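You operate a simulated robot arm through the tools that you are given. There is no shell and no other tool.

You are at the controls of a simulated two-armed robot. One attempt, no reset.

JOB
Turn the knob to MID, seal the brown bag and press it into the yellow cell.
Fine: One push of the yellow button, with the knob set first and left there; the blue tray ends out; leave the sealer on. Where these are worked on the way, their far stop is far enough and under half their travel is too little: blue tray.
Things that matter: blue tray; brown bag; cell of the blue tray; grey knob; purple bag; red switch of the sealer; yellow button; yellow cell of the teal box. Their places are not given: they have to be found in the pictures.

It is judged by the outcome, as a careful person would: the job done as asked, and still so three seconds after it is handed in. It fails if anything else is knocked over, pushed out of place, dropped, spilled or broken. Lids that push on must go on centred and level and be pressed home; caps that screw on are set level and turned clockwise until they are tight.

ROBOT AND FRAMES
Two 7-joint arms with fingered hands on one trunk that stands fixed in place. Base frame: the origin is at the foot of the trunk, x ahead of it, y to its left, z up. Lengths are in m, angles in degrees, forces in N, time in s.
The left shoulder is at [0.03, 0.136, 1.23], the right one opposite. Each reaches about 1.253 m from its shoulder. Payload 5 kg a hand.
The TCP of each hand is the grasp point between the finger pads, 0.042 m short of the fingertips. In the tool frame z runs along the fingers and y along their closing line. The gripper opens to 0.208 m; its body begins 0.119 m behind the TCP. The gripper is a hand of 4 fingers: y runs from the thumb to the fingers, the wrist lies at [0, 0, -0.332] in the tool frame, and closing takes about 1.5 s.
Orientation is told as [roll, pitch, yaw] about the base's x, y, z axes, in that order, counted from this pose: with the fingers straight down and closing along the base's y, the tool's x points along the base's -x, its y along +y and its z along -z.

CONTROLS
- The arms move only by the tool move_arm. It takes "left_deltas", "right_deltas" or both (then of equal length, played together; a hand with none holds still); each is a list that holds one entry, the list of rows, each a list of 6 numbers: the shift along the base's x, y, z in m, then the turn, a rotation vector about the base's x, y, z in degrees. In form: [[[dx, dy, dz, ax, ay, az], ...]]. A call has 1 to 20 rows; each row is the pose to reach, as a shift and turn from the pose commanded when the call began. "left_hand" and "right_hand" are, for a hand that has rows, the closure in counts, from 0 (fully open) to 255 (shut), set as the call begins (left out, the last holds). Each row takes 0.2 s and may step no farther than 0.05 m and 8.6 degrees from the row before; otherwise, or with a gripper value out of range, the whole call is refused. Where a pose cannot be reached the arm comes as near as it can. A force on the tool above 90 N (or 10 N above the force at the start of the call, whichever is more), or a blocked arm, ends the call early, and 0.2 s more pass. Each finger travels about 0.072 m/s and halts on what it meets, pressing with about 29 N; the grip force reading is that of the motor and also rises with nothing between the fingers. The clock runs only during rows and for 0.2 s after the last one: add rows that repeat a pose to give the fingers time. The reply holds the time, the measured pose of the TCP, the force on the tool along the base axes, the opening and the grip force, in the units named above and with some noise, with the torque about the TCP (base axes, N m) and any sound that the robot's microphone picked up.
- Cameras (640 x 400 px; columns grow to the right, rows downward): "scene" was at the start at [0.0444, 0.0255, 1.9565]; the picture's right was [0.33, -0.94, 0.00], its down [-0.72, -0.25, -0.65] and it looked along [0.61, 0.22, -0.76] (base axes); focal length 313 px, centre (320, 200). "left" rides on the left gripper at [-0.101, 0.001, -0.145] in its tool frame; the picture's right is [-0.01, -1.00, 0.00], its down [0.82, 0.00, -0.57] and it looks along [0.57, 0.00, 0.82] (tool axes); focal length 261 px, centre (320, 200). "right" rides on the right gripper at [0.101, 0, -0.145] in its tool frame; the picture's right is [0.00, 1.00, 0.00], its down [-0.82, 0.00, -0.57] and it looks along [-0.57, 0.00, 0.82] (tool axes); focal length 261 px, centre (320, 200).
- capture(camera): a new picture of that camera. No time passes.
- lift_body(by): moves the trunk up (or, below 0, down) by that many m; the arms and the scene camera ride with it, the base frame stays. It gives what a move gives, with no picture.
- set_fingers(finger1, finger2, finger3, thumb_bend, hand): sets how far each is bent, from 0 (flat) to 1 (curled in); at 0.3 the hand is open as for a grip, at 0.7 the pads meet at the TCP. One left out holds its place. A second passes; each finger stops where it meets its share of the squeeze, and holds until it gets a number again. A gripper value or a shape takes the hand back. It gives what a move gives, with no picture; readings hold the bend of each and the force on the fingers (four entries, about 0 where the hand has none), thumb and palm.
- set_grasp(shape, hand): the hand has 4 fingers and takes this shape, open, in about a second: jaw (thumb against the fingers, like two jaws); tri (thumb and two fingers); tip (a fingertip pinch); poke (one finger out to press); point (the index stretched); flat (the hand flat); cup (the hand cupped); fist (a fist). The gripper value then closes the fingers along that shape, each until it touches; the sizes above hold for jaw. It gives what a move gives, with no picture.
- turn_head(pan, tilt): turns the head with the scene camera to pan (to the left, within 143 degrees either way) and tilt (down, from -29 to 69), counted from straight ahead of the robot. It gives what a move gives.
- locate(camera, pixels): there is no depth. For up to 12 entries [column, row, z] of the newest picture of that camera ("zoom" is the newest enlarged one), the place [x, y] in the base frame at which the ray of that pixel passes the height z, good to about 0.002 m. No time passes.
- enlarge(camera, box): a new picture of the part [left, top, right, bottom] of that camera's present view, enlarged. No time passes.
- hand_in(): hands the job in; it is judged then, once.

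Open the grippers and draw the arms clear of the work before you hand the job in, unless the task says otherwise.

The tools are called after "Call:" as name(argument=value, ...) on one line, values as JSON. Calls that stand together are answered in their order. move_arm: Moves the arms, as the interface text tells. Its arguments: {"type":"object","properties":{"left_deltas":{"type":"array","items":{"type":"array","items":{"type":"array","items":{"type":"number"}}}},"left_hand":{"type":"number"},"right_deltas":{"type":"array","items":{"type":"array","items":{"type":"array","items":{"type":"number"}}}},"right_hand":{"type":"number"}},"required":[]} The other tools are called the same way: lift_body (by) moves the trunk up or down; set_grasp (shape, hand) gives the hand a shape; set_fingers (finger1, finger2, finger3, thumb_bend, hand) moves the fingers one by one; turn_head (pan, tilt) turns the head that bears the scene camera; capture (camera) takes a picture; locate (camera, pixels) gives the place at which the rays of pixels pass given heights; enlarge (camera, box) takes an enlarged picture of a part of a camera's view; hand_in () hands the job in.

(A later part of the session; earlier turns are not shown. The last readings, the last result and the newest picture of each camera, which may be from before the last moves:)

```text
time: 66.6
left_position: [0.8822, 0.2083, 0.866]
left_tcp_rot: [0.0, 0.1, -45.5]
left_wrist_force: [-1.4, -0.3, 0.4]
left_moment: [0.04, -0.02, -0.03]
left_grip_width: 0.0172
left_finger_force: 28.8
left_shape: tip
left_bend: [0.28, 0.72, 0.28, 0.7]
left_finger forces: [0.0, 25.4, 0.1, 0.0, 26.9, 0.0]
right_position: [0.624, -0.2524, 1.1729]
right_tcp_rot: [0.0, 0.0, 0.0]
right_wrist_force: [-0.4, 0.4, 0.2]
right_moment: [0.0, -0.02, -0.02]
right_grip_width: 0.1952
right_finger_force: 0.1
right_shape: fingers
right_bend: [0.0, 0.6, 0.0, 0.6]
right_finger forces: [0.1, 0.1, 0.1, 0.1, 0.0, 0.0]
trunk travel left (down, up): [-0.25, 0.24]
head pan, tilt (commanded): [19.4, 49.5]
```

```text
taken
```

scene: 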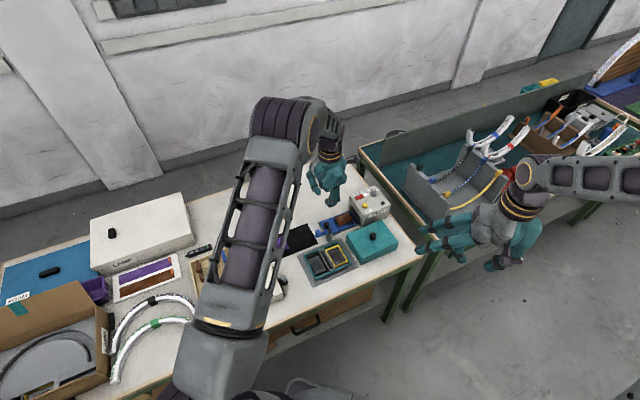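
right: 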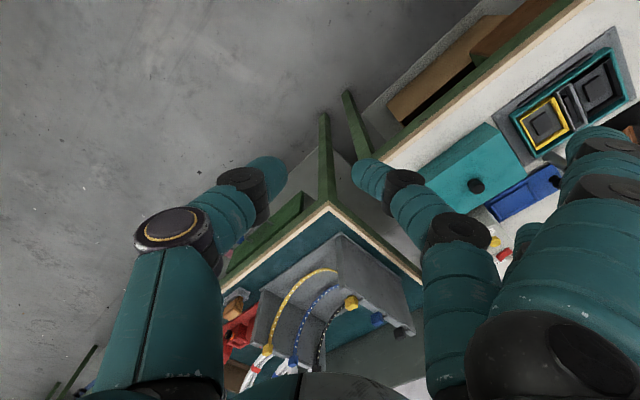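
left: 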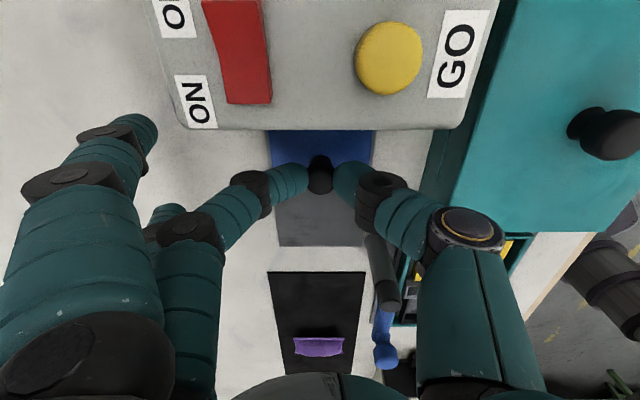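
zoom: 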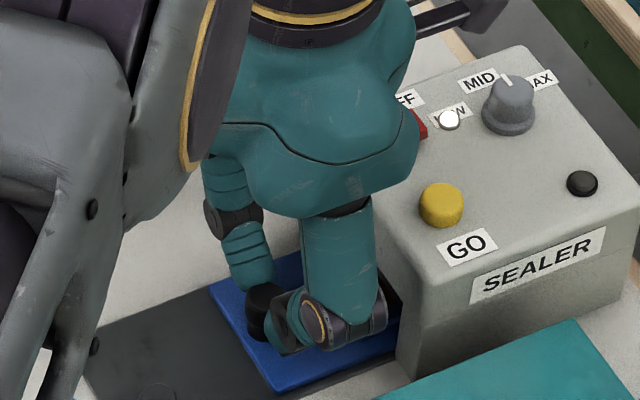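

Force is still low. I continue in small steps by 1.5 cm, watching for the stop.

Call:
move_arm(left_deltas=[[[0.0025, -0.0025, 0, 0, 0, 0], [0.005, -0.005, 0, 0, 0, 0], [0.0075, -0.0075, 0, 0, 0, 0], [0.0105, -0.0107, 0, 0, 0, 0], [0.0105, -0.0107, 0, 0, 0, 0]]])

Call:
enlarge(camera="left", box=[240, 100, 400, 200])

Call:
enlarge(camera="scene", box=[310, 180, 390, 230])

```text
time: 67.8
left_position: [0.8929, 0.1982, 0.8669]
left_tcp_rot: [0.0, 0.0, -45.5]
left_wrist_force: [-2.1, -1.9, -5.8]
left_moment: [0.01, 0.0, 0.04]
left_grip_width: 0.0173
left_finger_force: 29.4
left_shape: tip
left_bend: [0.28, 0.72, 0.28, 0.7]
left_finger forces: [0.0, 24.3, 0.0, 0.0, 26.7, 0.0]
right_position: [0.6234, -0.2523, 1.1722]
right_tcp_rot: [0.0, 0.0, 0.1]
right_wrist_force: [0.0, -0.1, 1.0]
right_moment: [-0.04, -0.03, -0.01]
right_grip_width: 0.195
right_finger_force: 0.0
right_shape: fingers
right_bend: [0.0, 0.6, 0.0, 0.6]
right_finger forces: [0.0, 0.0, 0.0, 0.0, 0.1, 0.0]
trunk travel left (down, up): [-0.25, 0.24]
head pan, tilt (commanded): [19.4, 49.5]
```

```text
4.00 times, centred on (320, 150) of left
```

zoom: 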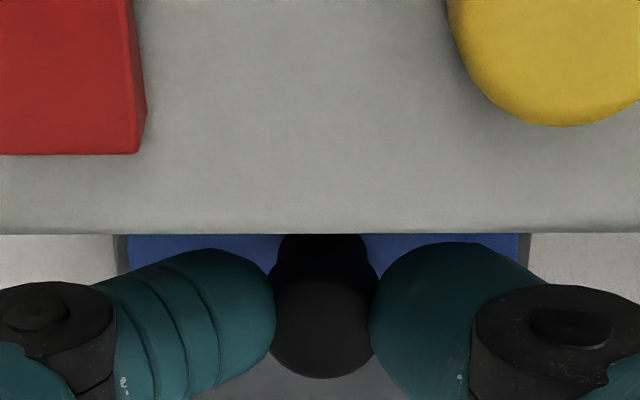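

```text
8.00 times, centred on (350, 205) of scene
```

zoom: 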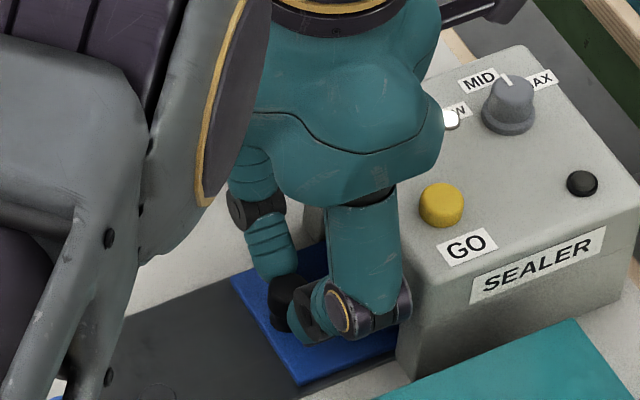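

No stop felt yet at ~10 cm. I push another 1 cm in 2 mm steps.

Call:
move_arm(left_deltas=[[[0.0014, -0.0014, 0, 0, 0, 0], [0.0028, -0.0028, 0, 0, 0, 0], [0.0042, -0.0043, 0, 0, 0, 0], [0.0056, -0.0057, 0, 0, 0, 0], [0.0056, -0.0057, 0, 0, 0, 0]]])

Call:
enlarge(camera="left", box=[240, 100, 400, 200])

Call:
enlarge(camera="scene", box=[310, 180, 390, 230])

```text
time: 69.0
left_position: [0.8981, 0.1925, 0.867]
left_tcp_rot: [0.0, 0.0, -45.4]
left_wrist_force: [-13.8, 13.8, -0.7]
left_moment: [0.42, 0.32, 0.0]
left_grip_width: 0.016
left_finger_force: 29.2
left_shape: tip
left_bend: [0.28, 0.72, 0.28, 0.7]
left_finger forces: [0.0, 21.4, 0.0, 0.0, 21.6, 0.1]
right_position: [0.6231, -0.252, 1.1726]
right_tcp_rot: [0.0, -0.1, 0.1]
right_wrist_force: [0.5, -0.7, 0.8]
right_moment: [-0.02, 0.0, -0.03]
right_grip_width: 0.1949
right_finger_force: 0.1
right_shape: fingers
right_bend: [0.0, 0.6, 0.0, 0.6]
right_finger forces: [0.0, 0.0, 0.0, 0.0, 0.1, 0.0]
trunk travel left (down, up): [-0.25, 0.24]
head pan, tilt (commanded): [19.4, 49.5]
```

```text
4.00 times, centred on (320, 150) of left
```

zoom: 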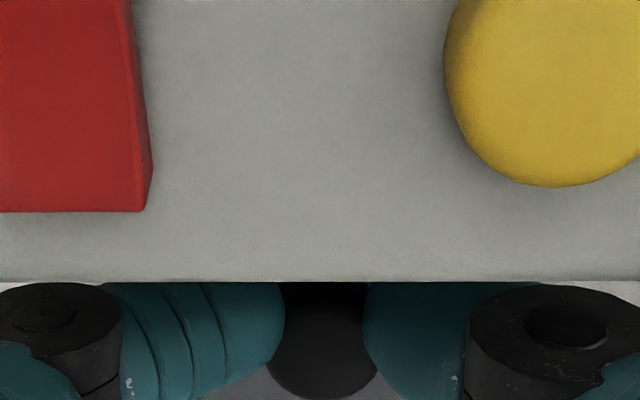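

```text
8.00 times, centred on (350, 205) of scene
```

zoom: 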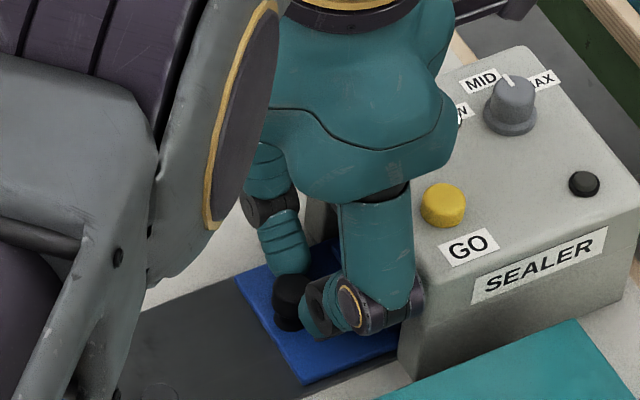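

A firm 19 N resistance at fingertip height: the tray is at its inner stop. I open, back off slightly and lift away.

Call:
move_arm(left_deltas=[[[-0.0014, 0.0014, 0, 0, 0, 0], [-0.0028, 0.0028, 0, 0, 0, 0], [-0.0028, 0.0028, 0, 0, 0, 0], [-0.0028, 0.0028, 0.01, 0, 0, 0], [-0.005, 0.005, 0.04, 0, 0, 0], [-0.01, 0.01, 0.08, 0, 0, 0], [-0.02, 0.02, 0.12, 0, 0, 0], [-0.03, 0.03, 0.15, 0, 0, 0], [-0.03, 0.03, 0.15, 0, 0, 0]]], left_hand=185)

Call:
capture(camera="left")

Call:
enlarge(camera="scene", box=[310, 180, 406, 240])

```text
time: 71.0
left_position: [0.87, 0.2209, 1.0152]
left_tcp_rot: [0.0, 0.0, -45.4]
left_wrist_force: [0.2, -0.8, -0.6]
left_moment: [-0.01, 0.05, 0.0]
left_grip_width: 0.0567
left_finger_force: 0.0
left_shape: tip
left_bend: [0.05, 0.73, 0.05, 0.7]
left_finger forces: [0.1, 0.0, 0.2, 0.0, 0.1, 0.0]
right_position: [0.6252, -0.2531, 1.1716]
right_tcp_rot: [0.0, -0.1, -0.1]
right_wrist_force: [0.4, -0.7, 0.0]
right_moment: [0.01, 0.04, -0.01]
right_grip_width: 0.1952
right_finger_force: 0.1
right_shape: fingers
right_bend: [0.0, 0.6, 0.0, 0.6]
right_finger forces: [0.0, 0.0, 0.1, 0.0, 0.0, 0.0]
trunk travel left (down, up): [-0.25, 0.24]
head pan, tilt (commanded): [19.4, 49.5]
```

```text
taken
```

left: 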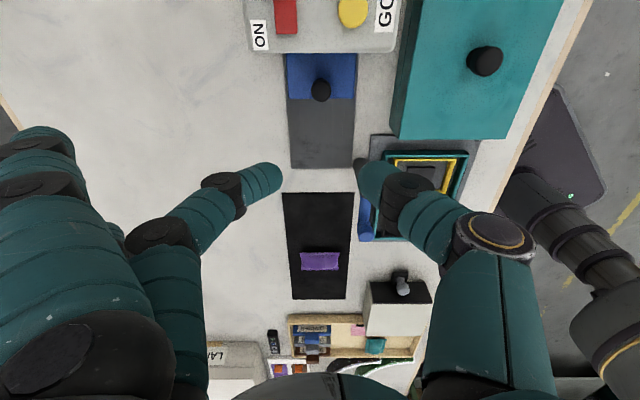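

```text
6.67 times, centred on (358, 210) of scene
```

zoom: 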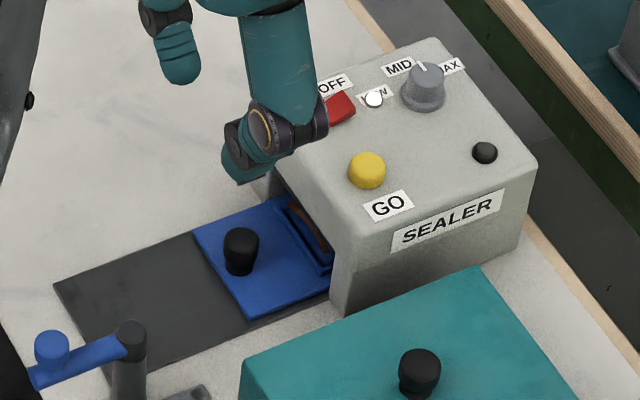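

The tray is mostly in, but the cell's outer edge still shows a little. I locate the knob to measure travel.

Call:
locate(camera="zoom", pixels=[[241, 236, 0.842], [241, 270, 0.812], [128, 327, 0.88], [192, 228, 0.81], [248, 318, 0.81]])

Call:
locate(camera="left", pixels=[[320, 91, 0.842], [287, 98, 0.81], [354, 99, 0.81], [290, 167, 0.805], [353, 168, 0.805], [285, 52, 0.89], [395, 46, 0.89]])

Call:
enlarge(camera="left", box=[256, 20, 384, 100])

```text
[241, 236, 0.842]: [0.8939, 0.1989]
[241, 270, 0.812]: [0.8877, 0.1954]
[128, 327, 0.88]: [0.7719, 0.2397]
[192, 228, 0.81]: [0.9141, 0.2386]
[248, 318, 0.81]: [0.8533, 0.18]
```

```text
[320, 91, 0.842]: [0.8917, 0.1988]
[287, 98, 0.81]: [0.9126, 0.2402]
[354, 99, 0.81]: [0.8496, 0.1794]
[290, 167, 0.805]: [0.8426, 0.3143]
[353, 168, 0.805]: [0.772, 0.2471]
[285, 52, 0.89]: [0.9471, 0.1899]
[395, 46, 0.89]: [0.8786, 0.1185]
```

```text
5.00 times, centred on (320, 60) of left
```

zoom: 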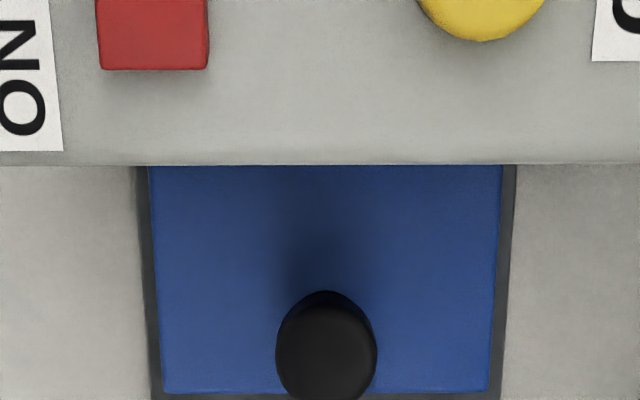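

The knob moved 10.0 cm, so the tray is at its inner stop. Next the GO button: I close the pinch and move over it, turning to yaw 40° so that the fingers avoid the red switch.

Call:
move_arm(left_deltas=[[[0.005, -0.008, 0.01, 0, 0, 7.8], [0.01, -0.016, 0.015, 0, 0, 15.6], [0.015, -0.025, 0.02, 0, 0, 23.4], [0.02, -0.034, 0.02, 0, 0, 31.2], [0.026, -0.043, 0.02, 0, 0, 39], [0.031, -0.052, 0.02, 0, 0, 46.8], [0.036, -0.061, 0.02, 0, 0, 54.6], [0.041, -0.07, 0.02, 0, 0, 62.4], [0.046, -0.079, 0.02, 0, 0, 70.2], [0.051, -0.087, 0.02, 0, 0, 78], [0.056, -0.0945, 0.02, 0, 0, 85.5], [0.056, -0.0945, 0.02, 0, 0, 85.5], [0.056, -0.0945, 0.02, 0, 0, 85.5]]], left_hand=250)

Call:
capture(camera="left")

Call:
capture(camera="scene")

```text
time: 73.8
left_position: [0.9231, 0.1256, 1.0355]
left_tcp_rot: [0.0, 0.0, 40.1]
left_wrist_force: [0.0, -0.1, -0.5]
left_moment: [0.01, 0.01, 0.01]
left_grip_width: 0.0045
left_finger_force: 0.1
left_shape: tip
left_bend: [0.05, 0.69, 0.05, 0.7]
left_finger forces: [0.0, 0.0, 0.1, 0.0, 0.0, 0.0]
right_position: [0.6232, -0.2525, 1.1726]
right_tcp_rot: [0.0, 0.0, 0.0]
right_wrist_force: [-0.1, -0.8, 0.6]
right_moment: [0.02, 0.03, -0.02]
right_grip_width: 0.1951
right_finger_force: 0.0
right_shape: fingers
right_bend: [0.0, 0.6, 0.0, 0.6]
right_finger forces: [0.1, 0.0, 0.0, 0.0, 0.0, 0.0]
trunk travel left (down, up): [-0.25, 0.24]
head pan, tilt (commanded): [19.4, 49.5]
```

```text
taken
```

left: 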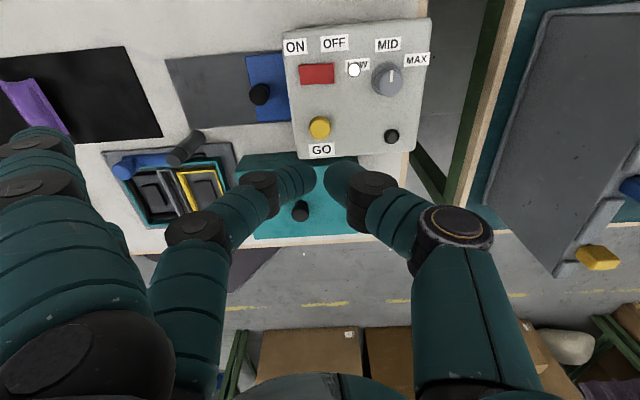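

```text
taken
```

scene: 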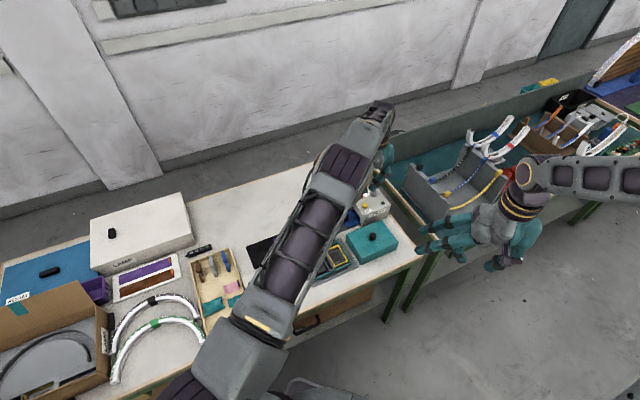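

I locate the button and check the tips' centre in this view.

Call:
enlarge(camera="left", box=[256, 100, 384, 180])

Call:
locate(camera="zoom", pixels=[[319, 128, 0.909], [319, 128, 0.905], [319, 150, 0.897]])

```text
5.00 times, centred on (320, 140) of left
```

zoom: 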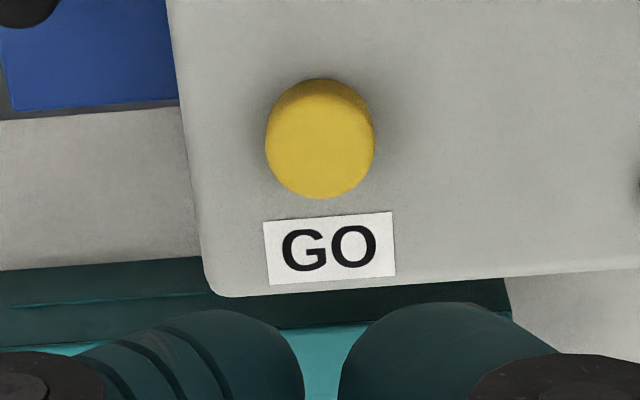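

```text
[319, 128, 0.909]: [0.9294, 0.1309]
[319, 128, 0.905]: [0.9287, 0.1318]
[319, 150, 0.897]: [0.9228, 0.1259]
```

Button top centre ≈(0.9255,0.1272), right under the tips. I close the tips fully and descend to just above the button.

Call:
move_arm(left_deltas=[[[0.0007, 0.0011, -0.02, 0, 0, 0], [0.0007, 0.0011, -0.045, 0, 0, 0], [0.0007, 0.0011, -0.065, 0, 0, 0], [0.0007, 0.0011, -0.073, 0, 0, 0], [0.0007, 0.0011, -0.075, 0, 0, 0], [0.0007, 0.0011, -0.075, 0, 0, 0]]], left_hand=255)

Call:
capture(camera="left")

Call:
enlarge(camera="left", box=[240, 120, 400, 220])

```text
time: 75.2
left_position: [0.9256, 0.1272, 0.9628]
left_tcp_rot: [0.0, -0.1, 40.2]
left_wrist_force: [-0.3, 0.0, -1.2]
left_moment: [0.02, 0.03, -0.02]
left_grip_width: 0.0001
left_finger_force: 29.1
left_shape: tip
left_bend: [0.28, 0.7, 0.28, 0.7]
left_finger forces: [0.0, 0.1, 0.0, 0.0, 0.0, 0.1]
right_position: [0.6238, -0.2531, 1.1717]
right_tcp_rot: [0.0, 0.0, 0.0]
right_wrist_force: [0.5, -0.9, -0.2]
right_moment: [-0.03, -0.02, 0.03]
right_grip_width: 0.1951
right_finger_force: 0.1
right_shape: fingers
right_bend: [0.0, 0.6, 0.0, 0.6]
right_finger forces: [0.1, 0.0, 0.0, 0.0, 0.0, 0.1]
trunk travel left (down, up): [-0.25, 0.24]
head pan, tilt (commanded): [19.4, 49.5]
```

```text
taken
```

left: 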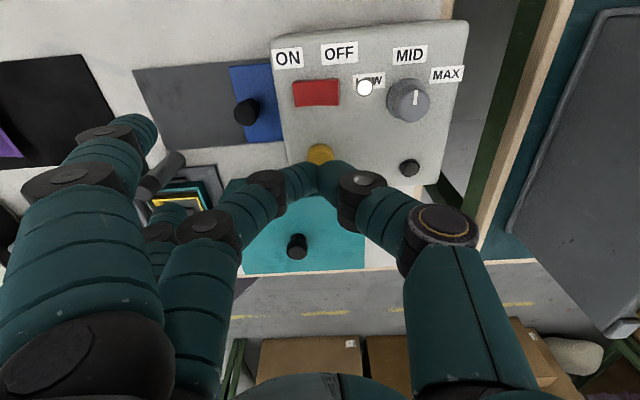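

```text
4.00 times, centred on (320, 170) of left
```

zoom: 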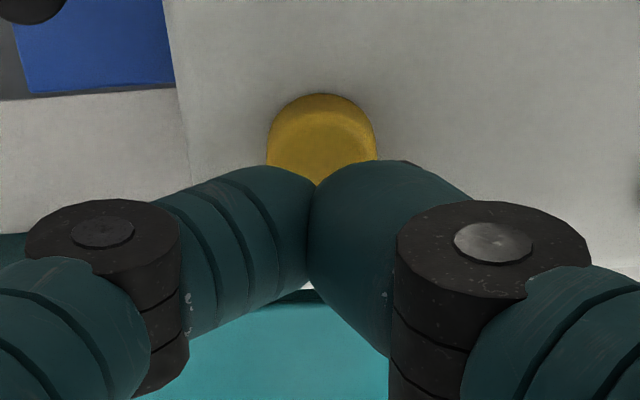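

The tips sit over the button's centre. I press down gradually in 2 mm rows to TCP z≈0.948.

Call:
move_arm(left_deltas=[[[0, 0, -0.004, 0, 0, 0], [0, 0, -0.008, 0, 0, 0], [0, 0, -0.01, 0, 0, 0], [0, 0, -0.012, 0, 0, 0], [0, 0, -0.014, 0, 0, 0]]])

```text
time: 76.4
left_position: [0.9255, 0.127, 0.9483]
left_tcp_rot: [0.0, 0.0, 40.1]
left_wrist_force: [-0.9, 0.8, 2.4]
left_moment: [0.09, 0.05, -0.04]
left_grip_width: 0.0
left_finger_force: 28.9
left_shape: tip
left_bend: [0.28, 0.7, 0.28, 0.7]
left_finger forces: [0.1, 0.0, 0.0, 0.0, 0.0, 0.1]
right_position: [0.6241, -0.2519, 1.1717]
right_tcp_rot: [-0.1, -0.1, 0.0]
right_wrist_force: [-1.1, 0.5, -0.8]
right_moment: [0.0, -0.01, -0.02]
right_grip_width: 0.1955
right_finger_force: 0.0
right_shape: fingers
right_bend: [0.0, 0.6, 0.0, 0.6]
right_finger forces: [0.1, 0.1, 0.0, 0.0, 0.1, 0.1]
trunk travel left (down, up): [-0.25, 0.24]
head pan, tilt (commanded): [19.4, 49.5]
heard: click
```

A click was heard at light force: the button is pressed. I look at the lamp before lifting.

Call:
enlarge(camera="left", box=[260, 30, 476, 165])

Call:
move_arm(left_deltas=[[[0, 0, 0.004, 0, 0, 0], [0, 0, 0.012, 0, 0, 0], [0, 0, 0.03, 0, 0, 0], [0, 0, 0.06, 0, 0, 0], [0, 0, 0.09, 0, 0, 0], [0, 0, 0.09, 0, 0, 0]]])

Call:
capture(camera="left")

```text
2.96 times, centred on (368, 98) of left
```

zoom: 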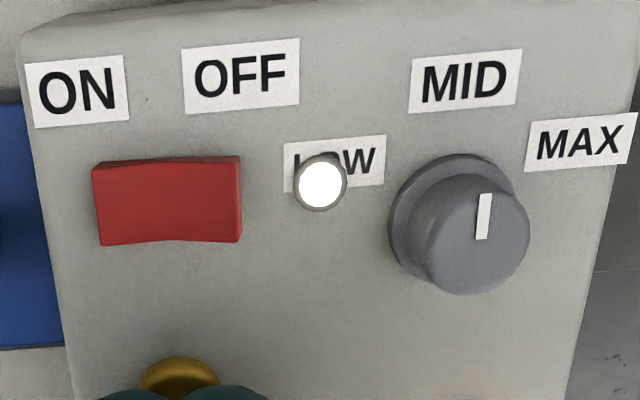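

```text
time: 77.8
left_position: [0.925, 0.1279, 1.0334]
left_tcp_rot: [0.1, 0.0, 40.2]
left_wrist_force: [0.6, -0.8, 0.4]
left_moment: [-0.03, 0.02, 0.01]
left_grip_width: 0.0
left_finger_force: 29.2
left_shape: tip
left_bend: [0.28, 0.7, 0.28, 0.7]
left_finger forces: [0.1, 0.0, 0.1, 0.1, 0.0, 0.1]
right_position: [0.6238, -0.252, 1.1715]
right_tcp_rot: [-0.1, 0.1, -0.1]
right_wrist_force: [0.0, 0.6, -0.3]
right_moment: [0.02, 0.04, 0.0]
right_grip_width: 0.1951
right_finger_force: 0.1
right_shape: fingers
right_bend: [0.0, 0.6, 0.0, 0.6]
right_finger forces: [0.0, 0.0, 0.0, 0.0, 0.1, 0.1]
trunk travel left (down, up): [-0.25, 0.24]
head pan, tilt (commanded): [19.4, 49.5]
```

```text
taken
```

left: 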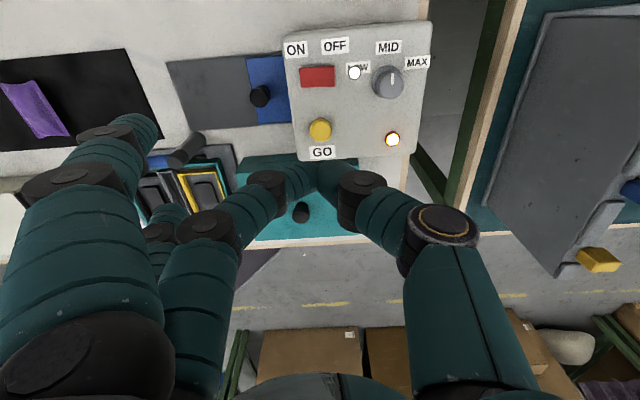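

The dark dot at (392,139) has lit up: it is a work lamp. I wait while watching it.

Call:
enlarge(camera="left", box=[280, 20, 440, 120])

Call:
move_arm(left_deltas=[[[0, 0, 0.01, 0, 0, 0], [0, 0, 0.01, 0, 0, 0], [0, 0, 0.01, 0, 0, 0], [0, 0, 0.01, 0, 0, 0], [0, 0, 0.01, 0, 0, 0], [0, 0, 0.01, 0, 0, 0], [0, 0, 0.01, 0, 0, 0], [0, 0, 0.01, 0, 0, 0], [0, 0, 0.01, 0, 0, 0], [0, 0, 0.01, 0, 0, 0]]])

Call:
enlarge(camera="left", box=[280, 20, 440, 160])

```text
4.00 times, centred on (360, 70) of left
```

zoom: 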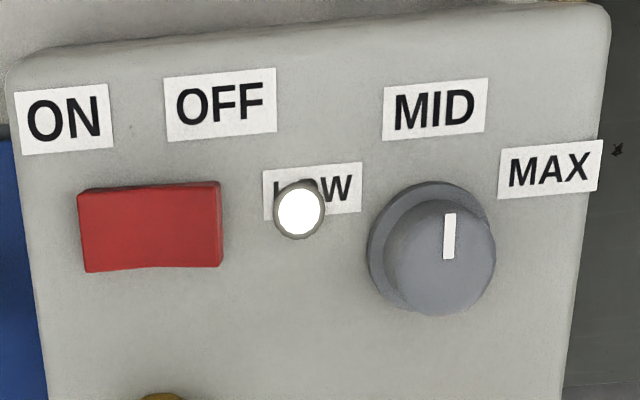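

```text
time: 80.0
left_position: [0.9255, 0.128, 1.0453]
left_tcp_rot: [0.0, 0.0, 40.1]
left_wrist_force: [-0.2, 0.0, -0.2]
left_moment: [0.01, 0.01, -0.02]
left_grip_width: 0.0001
left_finger_force: 29.1
left_shape: tip
left_bend: [0.28, 0.7, 0.28, 0.7]
left_finger forces: [0.1, 0.0, 0.1, 0.1, 0.1, 0.0]
right_position: [0.6237, -0.253, 1.1706]
right_tcp_rot: [0.0, -0.1, 0.0]
right_wrist_force: [-0.6, -0.5, -0.1]
right_moment: [-0.02, 0.0, 0.03]
right_grip_width: 0.1953
right_finger_force: 0.0
right_shape: fingers
right_bend: [0.0, 0.6, 0.0, 0.6]
right_finger forces: [0.0, 0.0, 0.1, 0.0, 0.0, 0.1]
trunk travel left (down, up): [-0.25, 0.24]
head pan, tilt (commanded): [19.4, 49.5]
```

```text
2.86 times, centred on (360, 90) of left
```

zoom: 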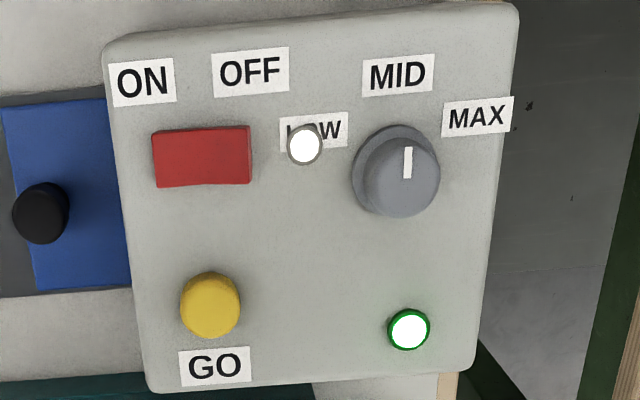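

The work lamp turned green: sealing finished, knob still at MID, switch ON. I go back over the tray knob with an open pinch at yaw −45°.

Call:
move_arm(left_deltas=[[[-0.003, 0.006, 0, 0, 0, -7.8], [-0.006, 0.012, 0, 0, 0, -15.6], [-0.009, 0.019, 0, 0, 0, -23.4], [-0.012, 0.025, 0, 0, 0, -31.2], [-0.015, 0.032, 0, 0, 0, -39], [-0.018, 0.038, 0, 0, 0, -46.8], [-0.021, 0.045, 0, 0, 0, -54.6], [-0.024, 0.051, 0, 0, 0, -62.4], [-0.027, 0.058, 0, 0, 0, -70.2], [-0.03, 0.065, 0, 0, 0, -78], [-0.0335, 0.071, 0, 0, 0, -85.5], [-0.0335, 0.071, -0.03, 0, 0, -85.5], [-0.0335, 0.071, -0.06, 0, 0, -85.5], [-0.0335, 0.071, -0.09, 0, 0, -85.5], [-0.0335, 0.071, -0.11, 0, 0, -85.5], [-0.0335, 0.071, -0.11, 0, 0, -85.5]]], left_hand=185)

Call:
capture(camera="left")

Call:
enlarge(camera="left", box=[240, 110, 400, 210])

Call:
enlarge(camera="scene", box=[310, 180, 390, 230])

```text
time: 83.4
left_position: [0.8925, 0.1983, 0.9386]
left_tcp_rot: [0.0, -0.1, -45.4]
left_wrist_force: [0.2, -1.1, 0.2]
left_moment: [-0.03, -0.06, 0.02]
left_grip_width: 0.0568
left_finger_force: 0.0
left_shape: tip
left_bend: [0.05, 0.73, 0.05, 0.7]
left_finger forces: [0.0, 0.0, 0.0, 0.0, 0.1, 0.0]
right_position: [0.624, -0.2524, 1.172]
right_tcp_rot: [0.0, 0.1, 0.0]
right_wrist_force: [-0.2, -0.5, 0.5]
right_moment: [-0.01, -0.03, -0.03]
right_grip_width: 0.195
right_finger_force: 0.0
right_shape: fingers
right_bend: [0.0, 0.6, 0.0, 0.6]
right_finger forces: [0.0, 0.0, 0.1, 0.1, 0.1, 0.0]
trunk travel left (down, up): [-0.25, 0.24]
head pan, tilt (commanded): [19.4, 49.5]
```

```text
taken
```

left: 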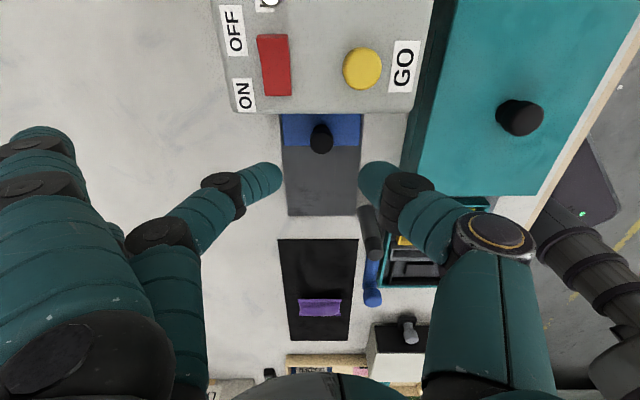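

```text
4.00 times, centred on (320, 160) of left
```

zoom: 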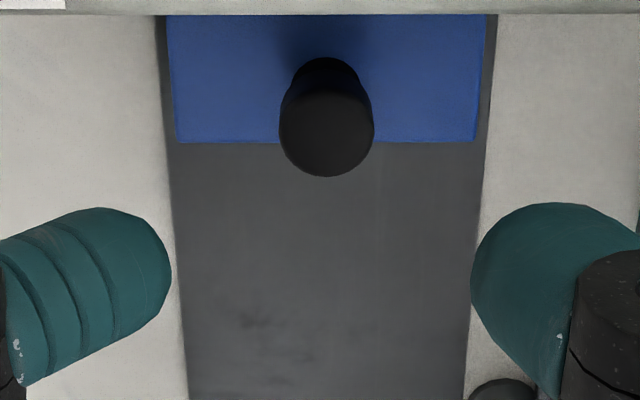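

```text
8.00 times, centred on (350, 205) of scene
```

zoom: 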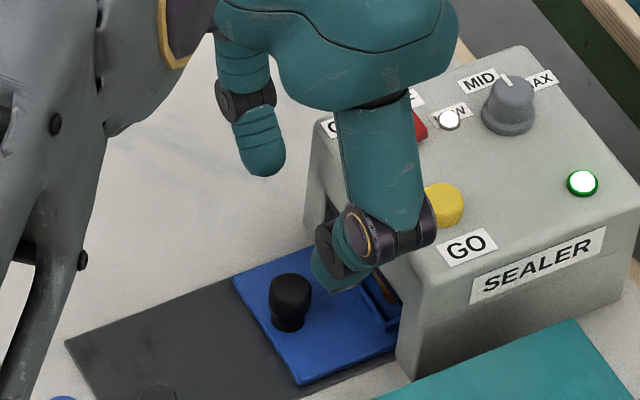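

The knob is directly below the TCP. I descend, then pinch it.

Call:
move_arm(left_deltas=[[[0.001, -0.001, -0.02, 0, 0, 0], [0.001, -0.001, -0.04, 0, 0, 0], [0.001, -0.001, -0.06, 0, 0, 0], [0.001, -0.001, -0.071, 0, 0, 0], [0.001, -0.001, -0.071, 0, 0, 0]]])

Call:
enlarge(camera="left", box=[240, 120, 400, 220])

```text
time: 84.6
left_position: [0.8921, 0.1983, 0.866]
left_tcp_rot: [0.0, 0.0, -45.4]
left_wrist_force: [0.1, -0.1, -0.1]
left_moment: [0.04, 0.02, 0.02]
left_grip_width: 0.0567
left_finger_force: 0.0
left_shape: tip
left_bend: [0.05, 0.73, 0.05, 0.7]
left_finger forces: [0.1, 0.0, 0.0, 0.0, 0.0, 0.0]
right_position: [0.6247, -0.2538, 1.1717]
right_tcp_rot: [0.1, 0.0, 0.0]
right_wrist_force: [0.3, 0.3, 0.3]
right_moment: [0.02, -0.04, -0.01]
right_grip_width: 0.195
right_finger_force: 0.1
right_shape: fingers
right_bend: [0.0, 0.6, 0.0, 0.6]
right_finger forces: [0.0, 0.0, 0.0, 0.0, 0.0, 0.0]
trunk travel left (down, up): [-0.25, 0.24]
head pan, tilt (commanded): [19.4, 49.5]
```

```text
4.00 times, centred on (320, 170) of left
```

zoom: 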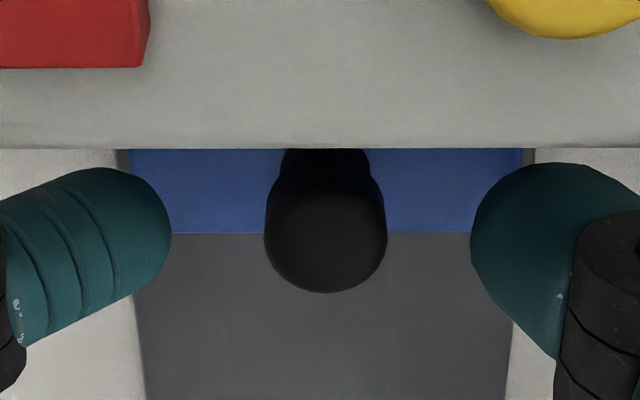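

Knob between the tips. I close and pull the tray out along (−0.70,0.71) by 5.5 cm.

Call:
move_arm(left_deltas=[[[0, 0, 0, 0, 0, 0], [0, 0, 0, 0, 0, 0], [0, 0, 0, 0, 0, 0], [0, 0, 0, 0, 0, 0], [-0.0056, 0.0057, 0, 0, 0, 0], [-0.0126, 0.0128, 0, 0, 0, 0], [-0.0196, 0.02, 0, 0, 0, 0], [-0.0266, 0.0271, 0, 0, 0, 0], [-0.0336, 0.0342, 0, 0, 0, 0], [-0.0385, 0.0392, 0, 0, 0, 0], [-0.0385, 0.0392, 0, 0, 0, 0]]], left_hand=235)

Call:
capture(camera="left")

Call:
enlarge(camera="scene", box=[310, 180, 390, 230])

```text
time: 87.0
left_position: [0.8526, 0.2381, 0.8657]
left_tcp_rot: [0.0, 0.0, -45.4]
left_wrist_force: [-5.3, -5.8, -1.9]
left_moment: [-0.16, 0.17, -0.02]
left_grip_width: 0.017
left_finger_force: 28.9
left_shape: tip
left_bend: [0.28, 0.71, 0.28, 0.7]
left_finger forces: [0.0, 24.5, 0.1, 0.0, 32.2, 0.0]
right_position: [0.6238, -0.2545, 1.1719]
right_tcp_rot: [0.0, 0.0, 0.0]
right_wrist_force: [-0.1, 0.7, 0.2]
right_moment: [0.03, 0.0, 0.04]
right_grip_width: 0.1952
right_finger_force: 0.0
right_shape: fingers
right_bend: [0.0, 0.6, 0.0, 0.6]
right_finger forces: [0.1, 0.0, 0.0, 0.0, 0.0, 0.0]
trunk travel left (down, up): [-0.25, 0.24]
head pan, tilt (commanded): [19.4, 49.5]
```

```text
taken
```

left: 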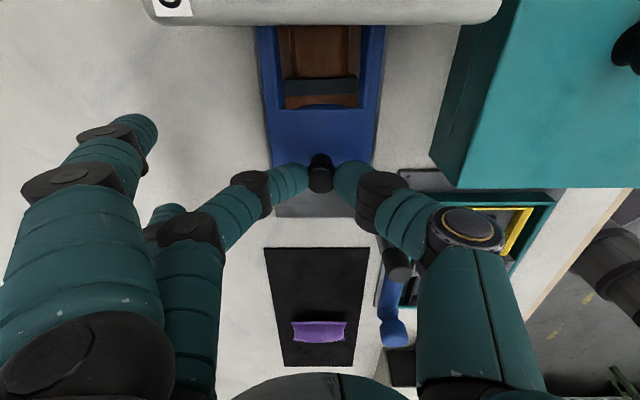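

```text
8.00 times, centred on (350, 205) of scene
```

zoom: 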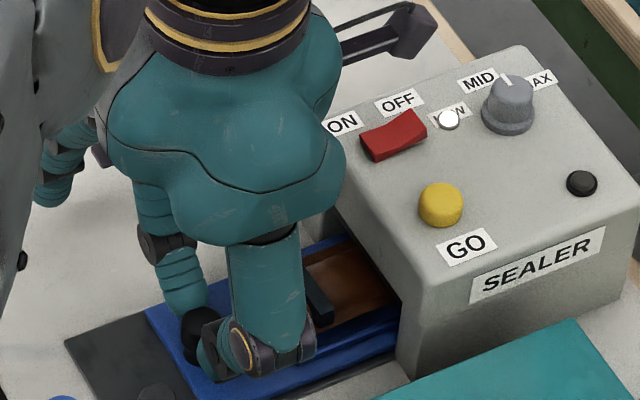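

The bag now carries a dark seal strip. I regrip at yaw −20° for the last part so the thumb clears the post.

Call:
move_arm(left_deltas=[[[0, 0, 0, 0, 0, 0], [0, 0, 0, 0, 0, 0], [0, 0, 0, 0, 0, 0], [0, 0, 0, 0, 0, 8], [0, 0, 0, 0, 0, 16], [0, 0, 0, 0, 0, 24], [0, 0, 0, 0, 0, 25.5], [0, 0, 0, 0, 0, 25.5]]], left_hand=188)

Call:
enlarge(camera="left", box=[240, 120, 400, 220])

Call:
enlarge(camera="scene", box=[310, 180, 390, 230])

```text
time: 88.8
left_position: [0.8537, 0.2371, 0.8667]
left_tcp_rot: [0.0, 0.0, -19.9]
left_wrist_force: [-0.5, 0.6, -0.7]
left_moment: [0.02, 0.02, 0.0]
left_grip_width: 0.0542
left_finger_force: 0.0
left_shape: tip
left_bend: [0.06, 0.73, 0.06, 0.7]
left_finger forces: [0.1, 0.0, 0.0, 0.0, 0.0, 0.0]
right_position: [0.6241, -0.2532, 1.1718]
right_tcp_rot: [0.0, 0.0, -0.1]
right_wrist_force: [0.5, -0.8, 0.4]
right_moment: [0.04, 0.02, -0.03]
right_grip_width: 0.1951
right_finger_force: 0.2
right_shape: fingers
right_bend: [0.0, 0.6, 0.0, 0.6]
right_finger forces: [0.1, 0.1, 0.1, 0.0, 0.0, 0.0]
trunk travel left (down, up): [-0.25, 0.24]
head pan, tilt (commanded): [19.4, 49.5]
```

```text
4.00 times, centred on (320, 170) of left
```

zoom: 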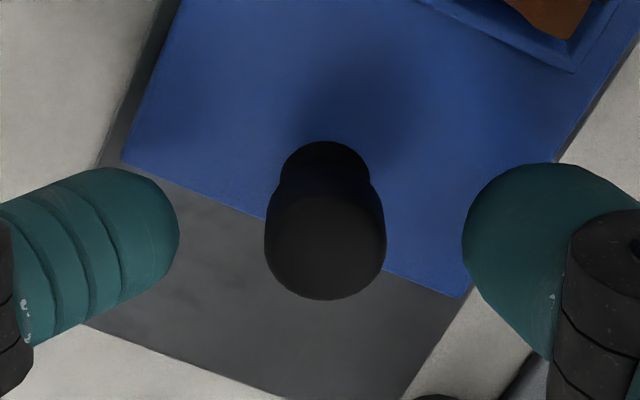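

```text
8.00 times, centred on (350, 205) of scene
```

zoom: 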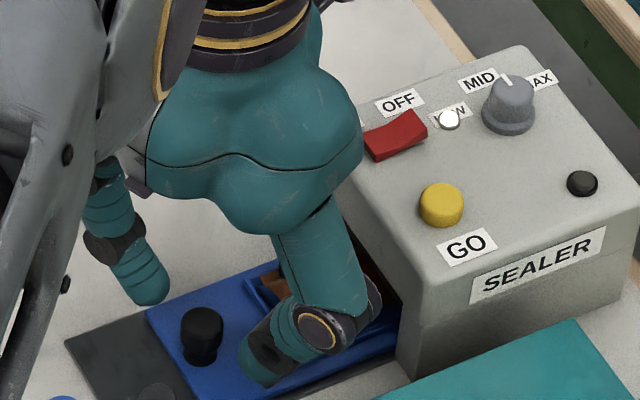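

Centred again; I close and pull the remaining 4.4 cm.

Call:
move_arm(left_deltas=[[[0, 0, 0, 0, 0, 0], [0, 0, 0, 0, 0, 0], [0, 0, 0, 0, 0, 0], [0, 0, 0, 0, 0, 0], [-0.007, 0.0071, 0, 0, 0, 0], [-0.014, 0.0143, 0, 0, 0, 0], [-0.021, 0.0214, 0, 0, 0, 0], [-0.0265, 0.027, 0, 0, 0, 0], [-0.0308, 0.0313, 0, 0, 0, 0], [-0.0308, 0.0313, 0, 0, 0, 0]]], left_hand=235)

Call:
enlarge(camera="left", box=[240, 100, 400, 200])

Call:
enlarge(camera="scene", box=[290, 180, 386, 240])

```text
time: 91.0
left_position: [0.8231, 0.2688, 0.8663]
left_tcp_rot: [0.0, 0.0, -19.8]
left_wrist_force: [-0.4, -1.2, -7.0]
left_moment: [0.01, -0.03, 0.03]
left_grip_width: 0.017
left_finger_force: 28.3
left_shape: tip
left_bend: [0.28, 0.72, 0.28, 0.7]
left_finger forces: [0.0, 25.1, 0.1, 0.1, 26.0, 0.1]
right_position: [0.6252, -0.2531, 1.1718]
right_tcp_rot: [-0.1, 0.0, 0.0]
right_wrist_force: [-0.3, -0.4, -0.6]
right_moment: [-0.05, 0.0, -0.05]
right_grip_width: 0.1952
right_finger_force: 0.0
right_shape: fingers
right_bend: [0.0, 0.6, 0.0, 0.6]
right_finger forces: [0.0, 0.0, 0.0, 0.0, 0.0, 0.0]
trunk travel left (down, up): [-0.25, 0.24]
head pan, tilt (commanded): [19.4, 49.5]
```

```text
4.00 times, centred on (320, 150) of left
```

zoom: 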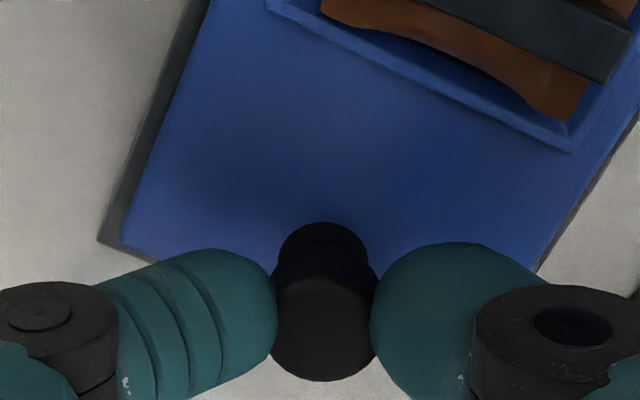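

```text
6.67 times, centred on (338, 210) of scene
```

zoom: 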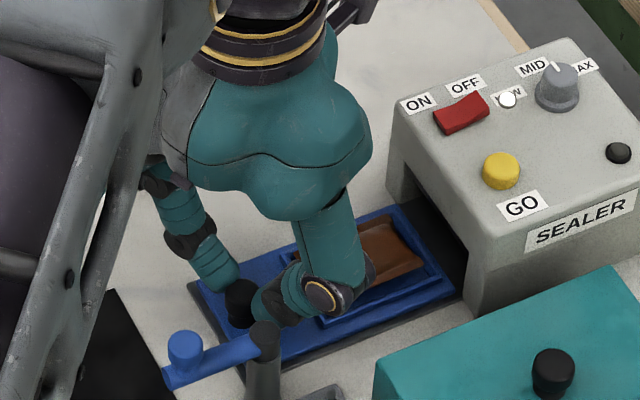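

The tray is back out at its outer stop. I release the knob and rise straight up, then look at the bag.

Call:
move_arm(left_deltas=[[[0, 0, 0, 0, 0, 0], [0, 0, 0, 0, 0, 0], [0, 0, 0.005, 0, 0, 0], [0, 0, 0.03, 0, 0, 0], [0, 0, 0.07, 0, 0, 0], [0, 0, 0.11, 0, 0, -8], [0, 0, 0.14, 0, 0, -16], [0, 0, 0.16, 0, 0, -24], [0, 0, 0.16, 0, 0, -25.5], [0, 0, 0.16, 0, 0, -25.5]]], left_hand=187)

Call:
set_grasp(hand="left", shape="jaw")

Call:
capture(camera="left")

Call:
enlarge(camera="left", box=[256, 30, 384, 110])

Call:
enlarge(camera="scene", box=[310, 195, 374, 235])

```text
time: 93.2
left_position: [0.8224, 0.2672, 1.0261]
left_tcp_rot: [0.0, -0.1, -45.4]
left_wrist_force: [-0.5, 0.2, -0.7]
left_moment: [0.01, -0.01, -0.01]
left_grip_width: 0.0552
left_finger_force: 0.0
left_shape: tip
left_bend: [0.05, 0.73, 0.05, 0.7]
left_finger forces: [0.1, 0.0, 0.0, 0.0, 0.1, 0.1]
right_position: [0.6244, -0.2524, 1.1708]
right_tcp_rot: [0.0, 0.0, 0.1]
right_wrist_force: [-0.6, -0.7, 0.3]
right_moment: [0.01, -0.02, 0.05]
right_grip_width: 0.195
right_finger_force: 0.0
right_shape: fingers
right_bend: [0.0, 0.6, 0.0, 0.6]
right_finger forces: [0.1, 0.1, 0.0, 0.0, 0.0, 0.1]
trunk travel left (down, up): [-0.25, 0.24]
head pan, tilt (commanded): [19.4, 49.5]
```

```text
time: 94.1
left_position: [0.823, 0.2681, 1.0268]
left_tcp_rot: [0.0, 0.0, -45.4]
left_wrist_force: [0.1, 0.5, 0.2]
left_moment: [-0.02, -0.02, -0.03]
left_grip_width: 0.2081
left_finger_force: 0.1
left_shape: jaw
left_bend: [0.3, 0.3, 0.3, 0.3]
left_finger forces: [0.1, 0.1, 0.0, 0.1, 0.0, 0.0]
right_position: [0.6232, -0.2532, 1.1716]
right_tcp_rot: [0.0, 0.0, 0.0]
right_wrist_force: [-0.2, 0.4, 0.7]
right_moment: [0.01, -0.03, -0.01]
right_grip_width: 0.1952
right_finger_force: 0.0
right_shape: fingers
right_bend: [0.0, 0.6, 0.0, 0.6]
right_finger forces: [0.0, 0.0, 0.0, 0.1, 0.0, 0.0]
trunk travel left (down, up): [-0.25, 0.24]
head pan, tilt (commanded): [19.4, 49.5]
```

```text
taken
```

left: 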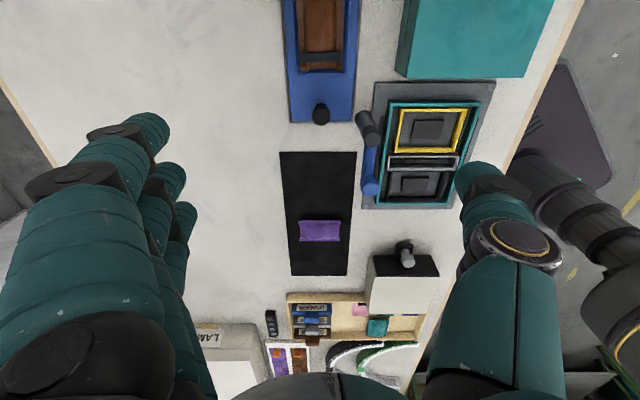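

```text
5.00 times, centred on (320, 70) of left
```

zoom: 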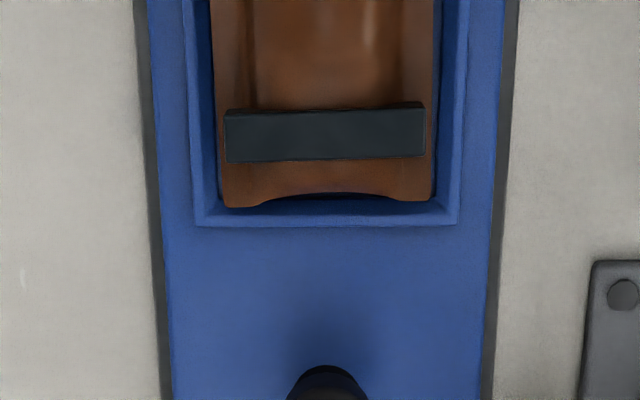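

```text
10.00 times, centred on (342, 215) of scene
```

zoom: 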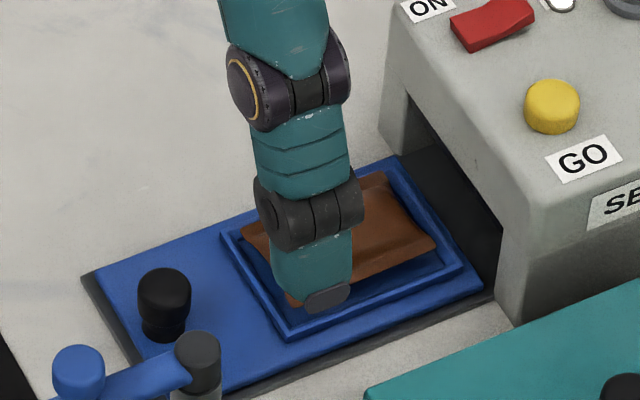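

The sealed bag lies in the tray with its seal strip near the knob end, still centred in the cell. I move the jaw hand over it (opening 0.074) and descend.

Call:
move_arm(left_deltas=[[[0.02, -0.021, 0, 0, 0, 0], [0.04, -0.042, -0.01, 0, 0, 0], [0.0613, -0.0643, -0.03, 0, 0, 0], [0.0613, -0.0643, -0.065, 0, 0, 0], [0.0613, -0.0643, -0.1, 0, 0, 0], [0.0613, -0.0643, -0.125, 0, 0, 0], [0.0613, -0.0643, -0.127, 0, 0, 0], [0.0613, -0.0643, -0.127, 0, 0, 0]]], left_hand=165)

Call:
capture(camera="left")

Call:
enlarge(camera="left", box=[220, 80, 420, 205])

Call:
enlarge(camera="scene", box=[310, 195, 374, 235])

```text
time: 95.9
left_position: [0.8851, 0.2043, 0.9001]
left_tcp_rot: [0.0, 0.1, -45.4]
left_wrist_force: [0.0, -0.3, 0.5]
left_moment: [-0.04, -0.02, -0.04]
left_grip_width: 0.074
left_finger_force: 0.1
left_shape: jaw
left_bend: [0.73, 0.73, 0.73, 0.7]
left_finger forces: [0.0, 0.0, 0.0, 0.0, 0.1, 0.0]
right_position: [0.6253, -0.2529, 1.1723]
right_tcp_rot: [-0.1, -0.1, 0.1]
right_wrist_force: [-0.4, 0.4, 0.4]
right_moment: [0.0, 0.04, 0.04]
right_grip_width: 0.1953
right_finger_force: 0.1
right_shape: fingers
right_bend: [0.0, 0.6, 0.0, 0.6]
right_finger forces: [0.0, 0.1, 0.0, 0.0, 0.0, 0.1]
trunk travel left (down, up): [-0.25, 0.24]
head pan, tilt (commanded): [19.4, 49.5]
```

```text
taken
```

left: 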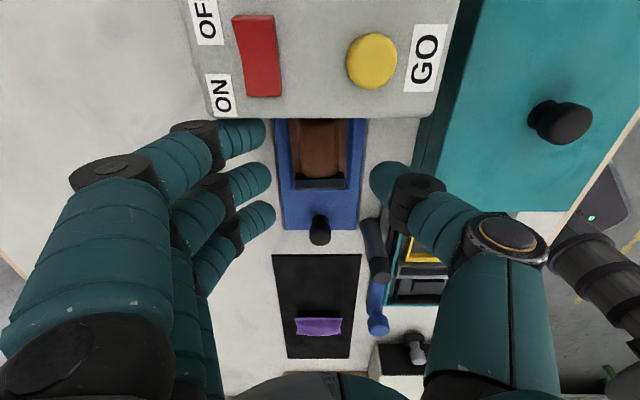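

```text
3.20 times, centred on (320, 142) of left
```

zoom: 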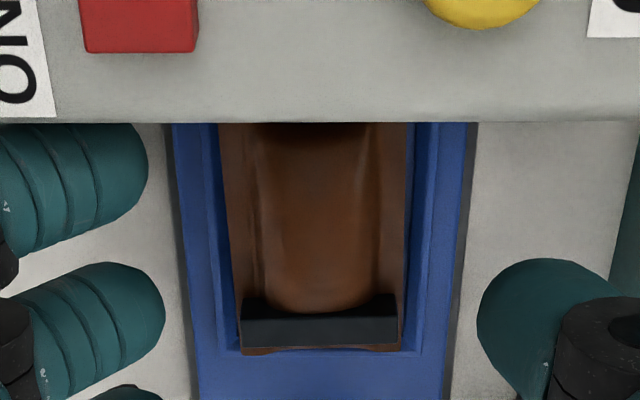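

```text
10.00 times, centred on (342, 215) of scene
```

zoom: 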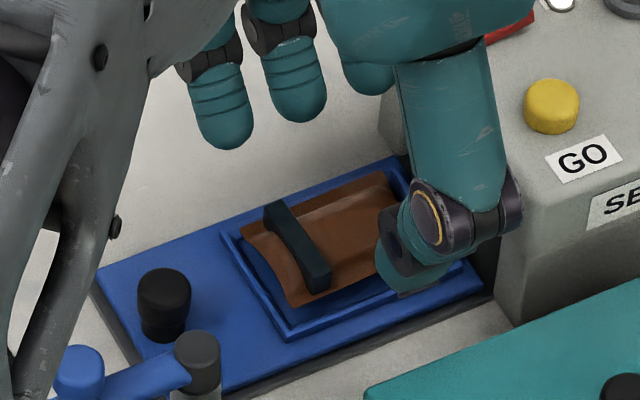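

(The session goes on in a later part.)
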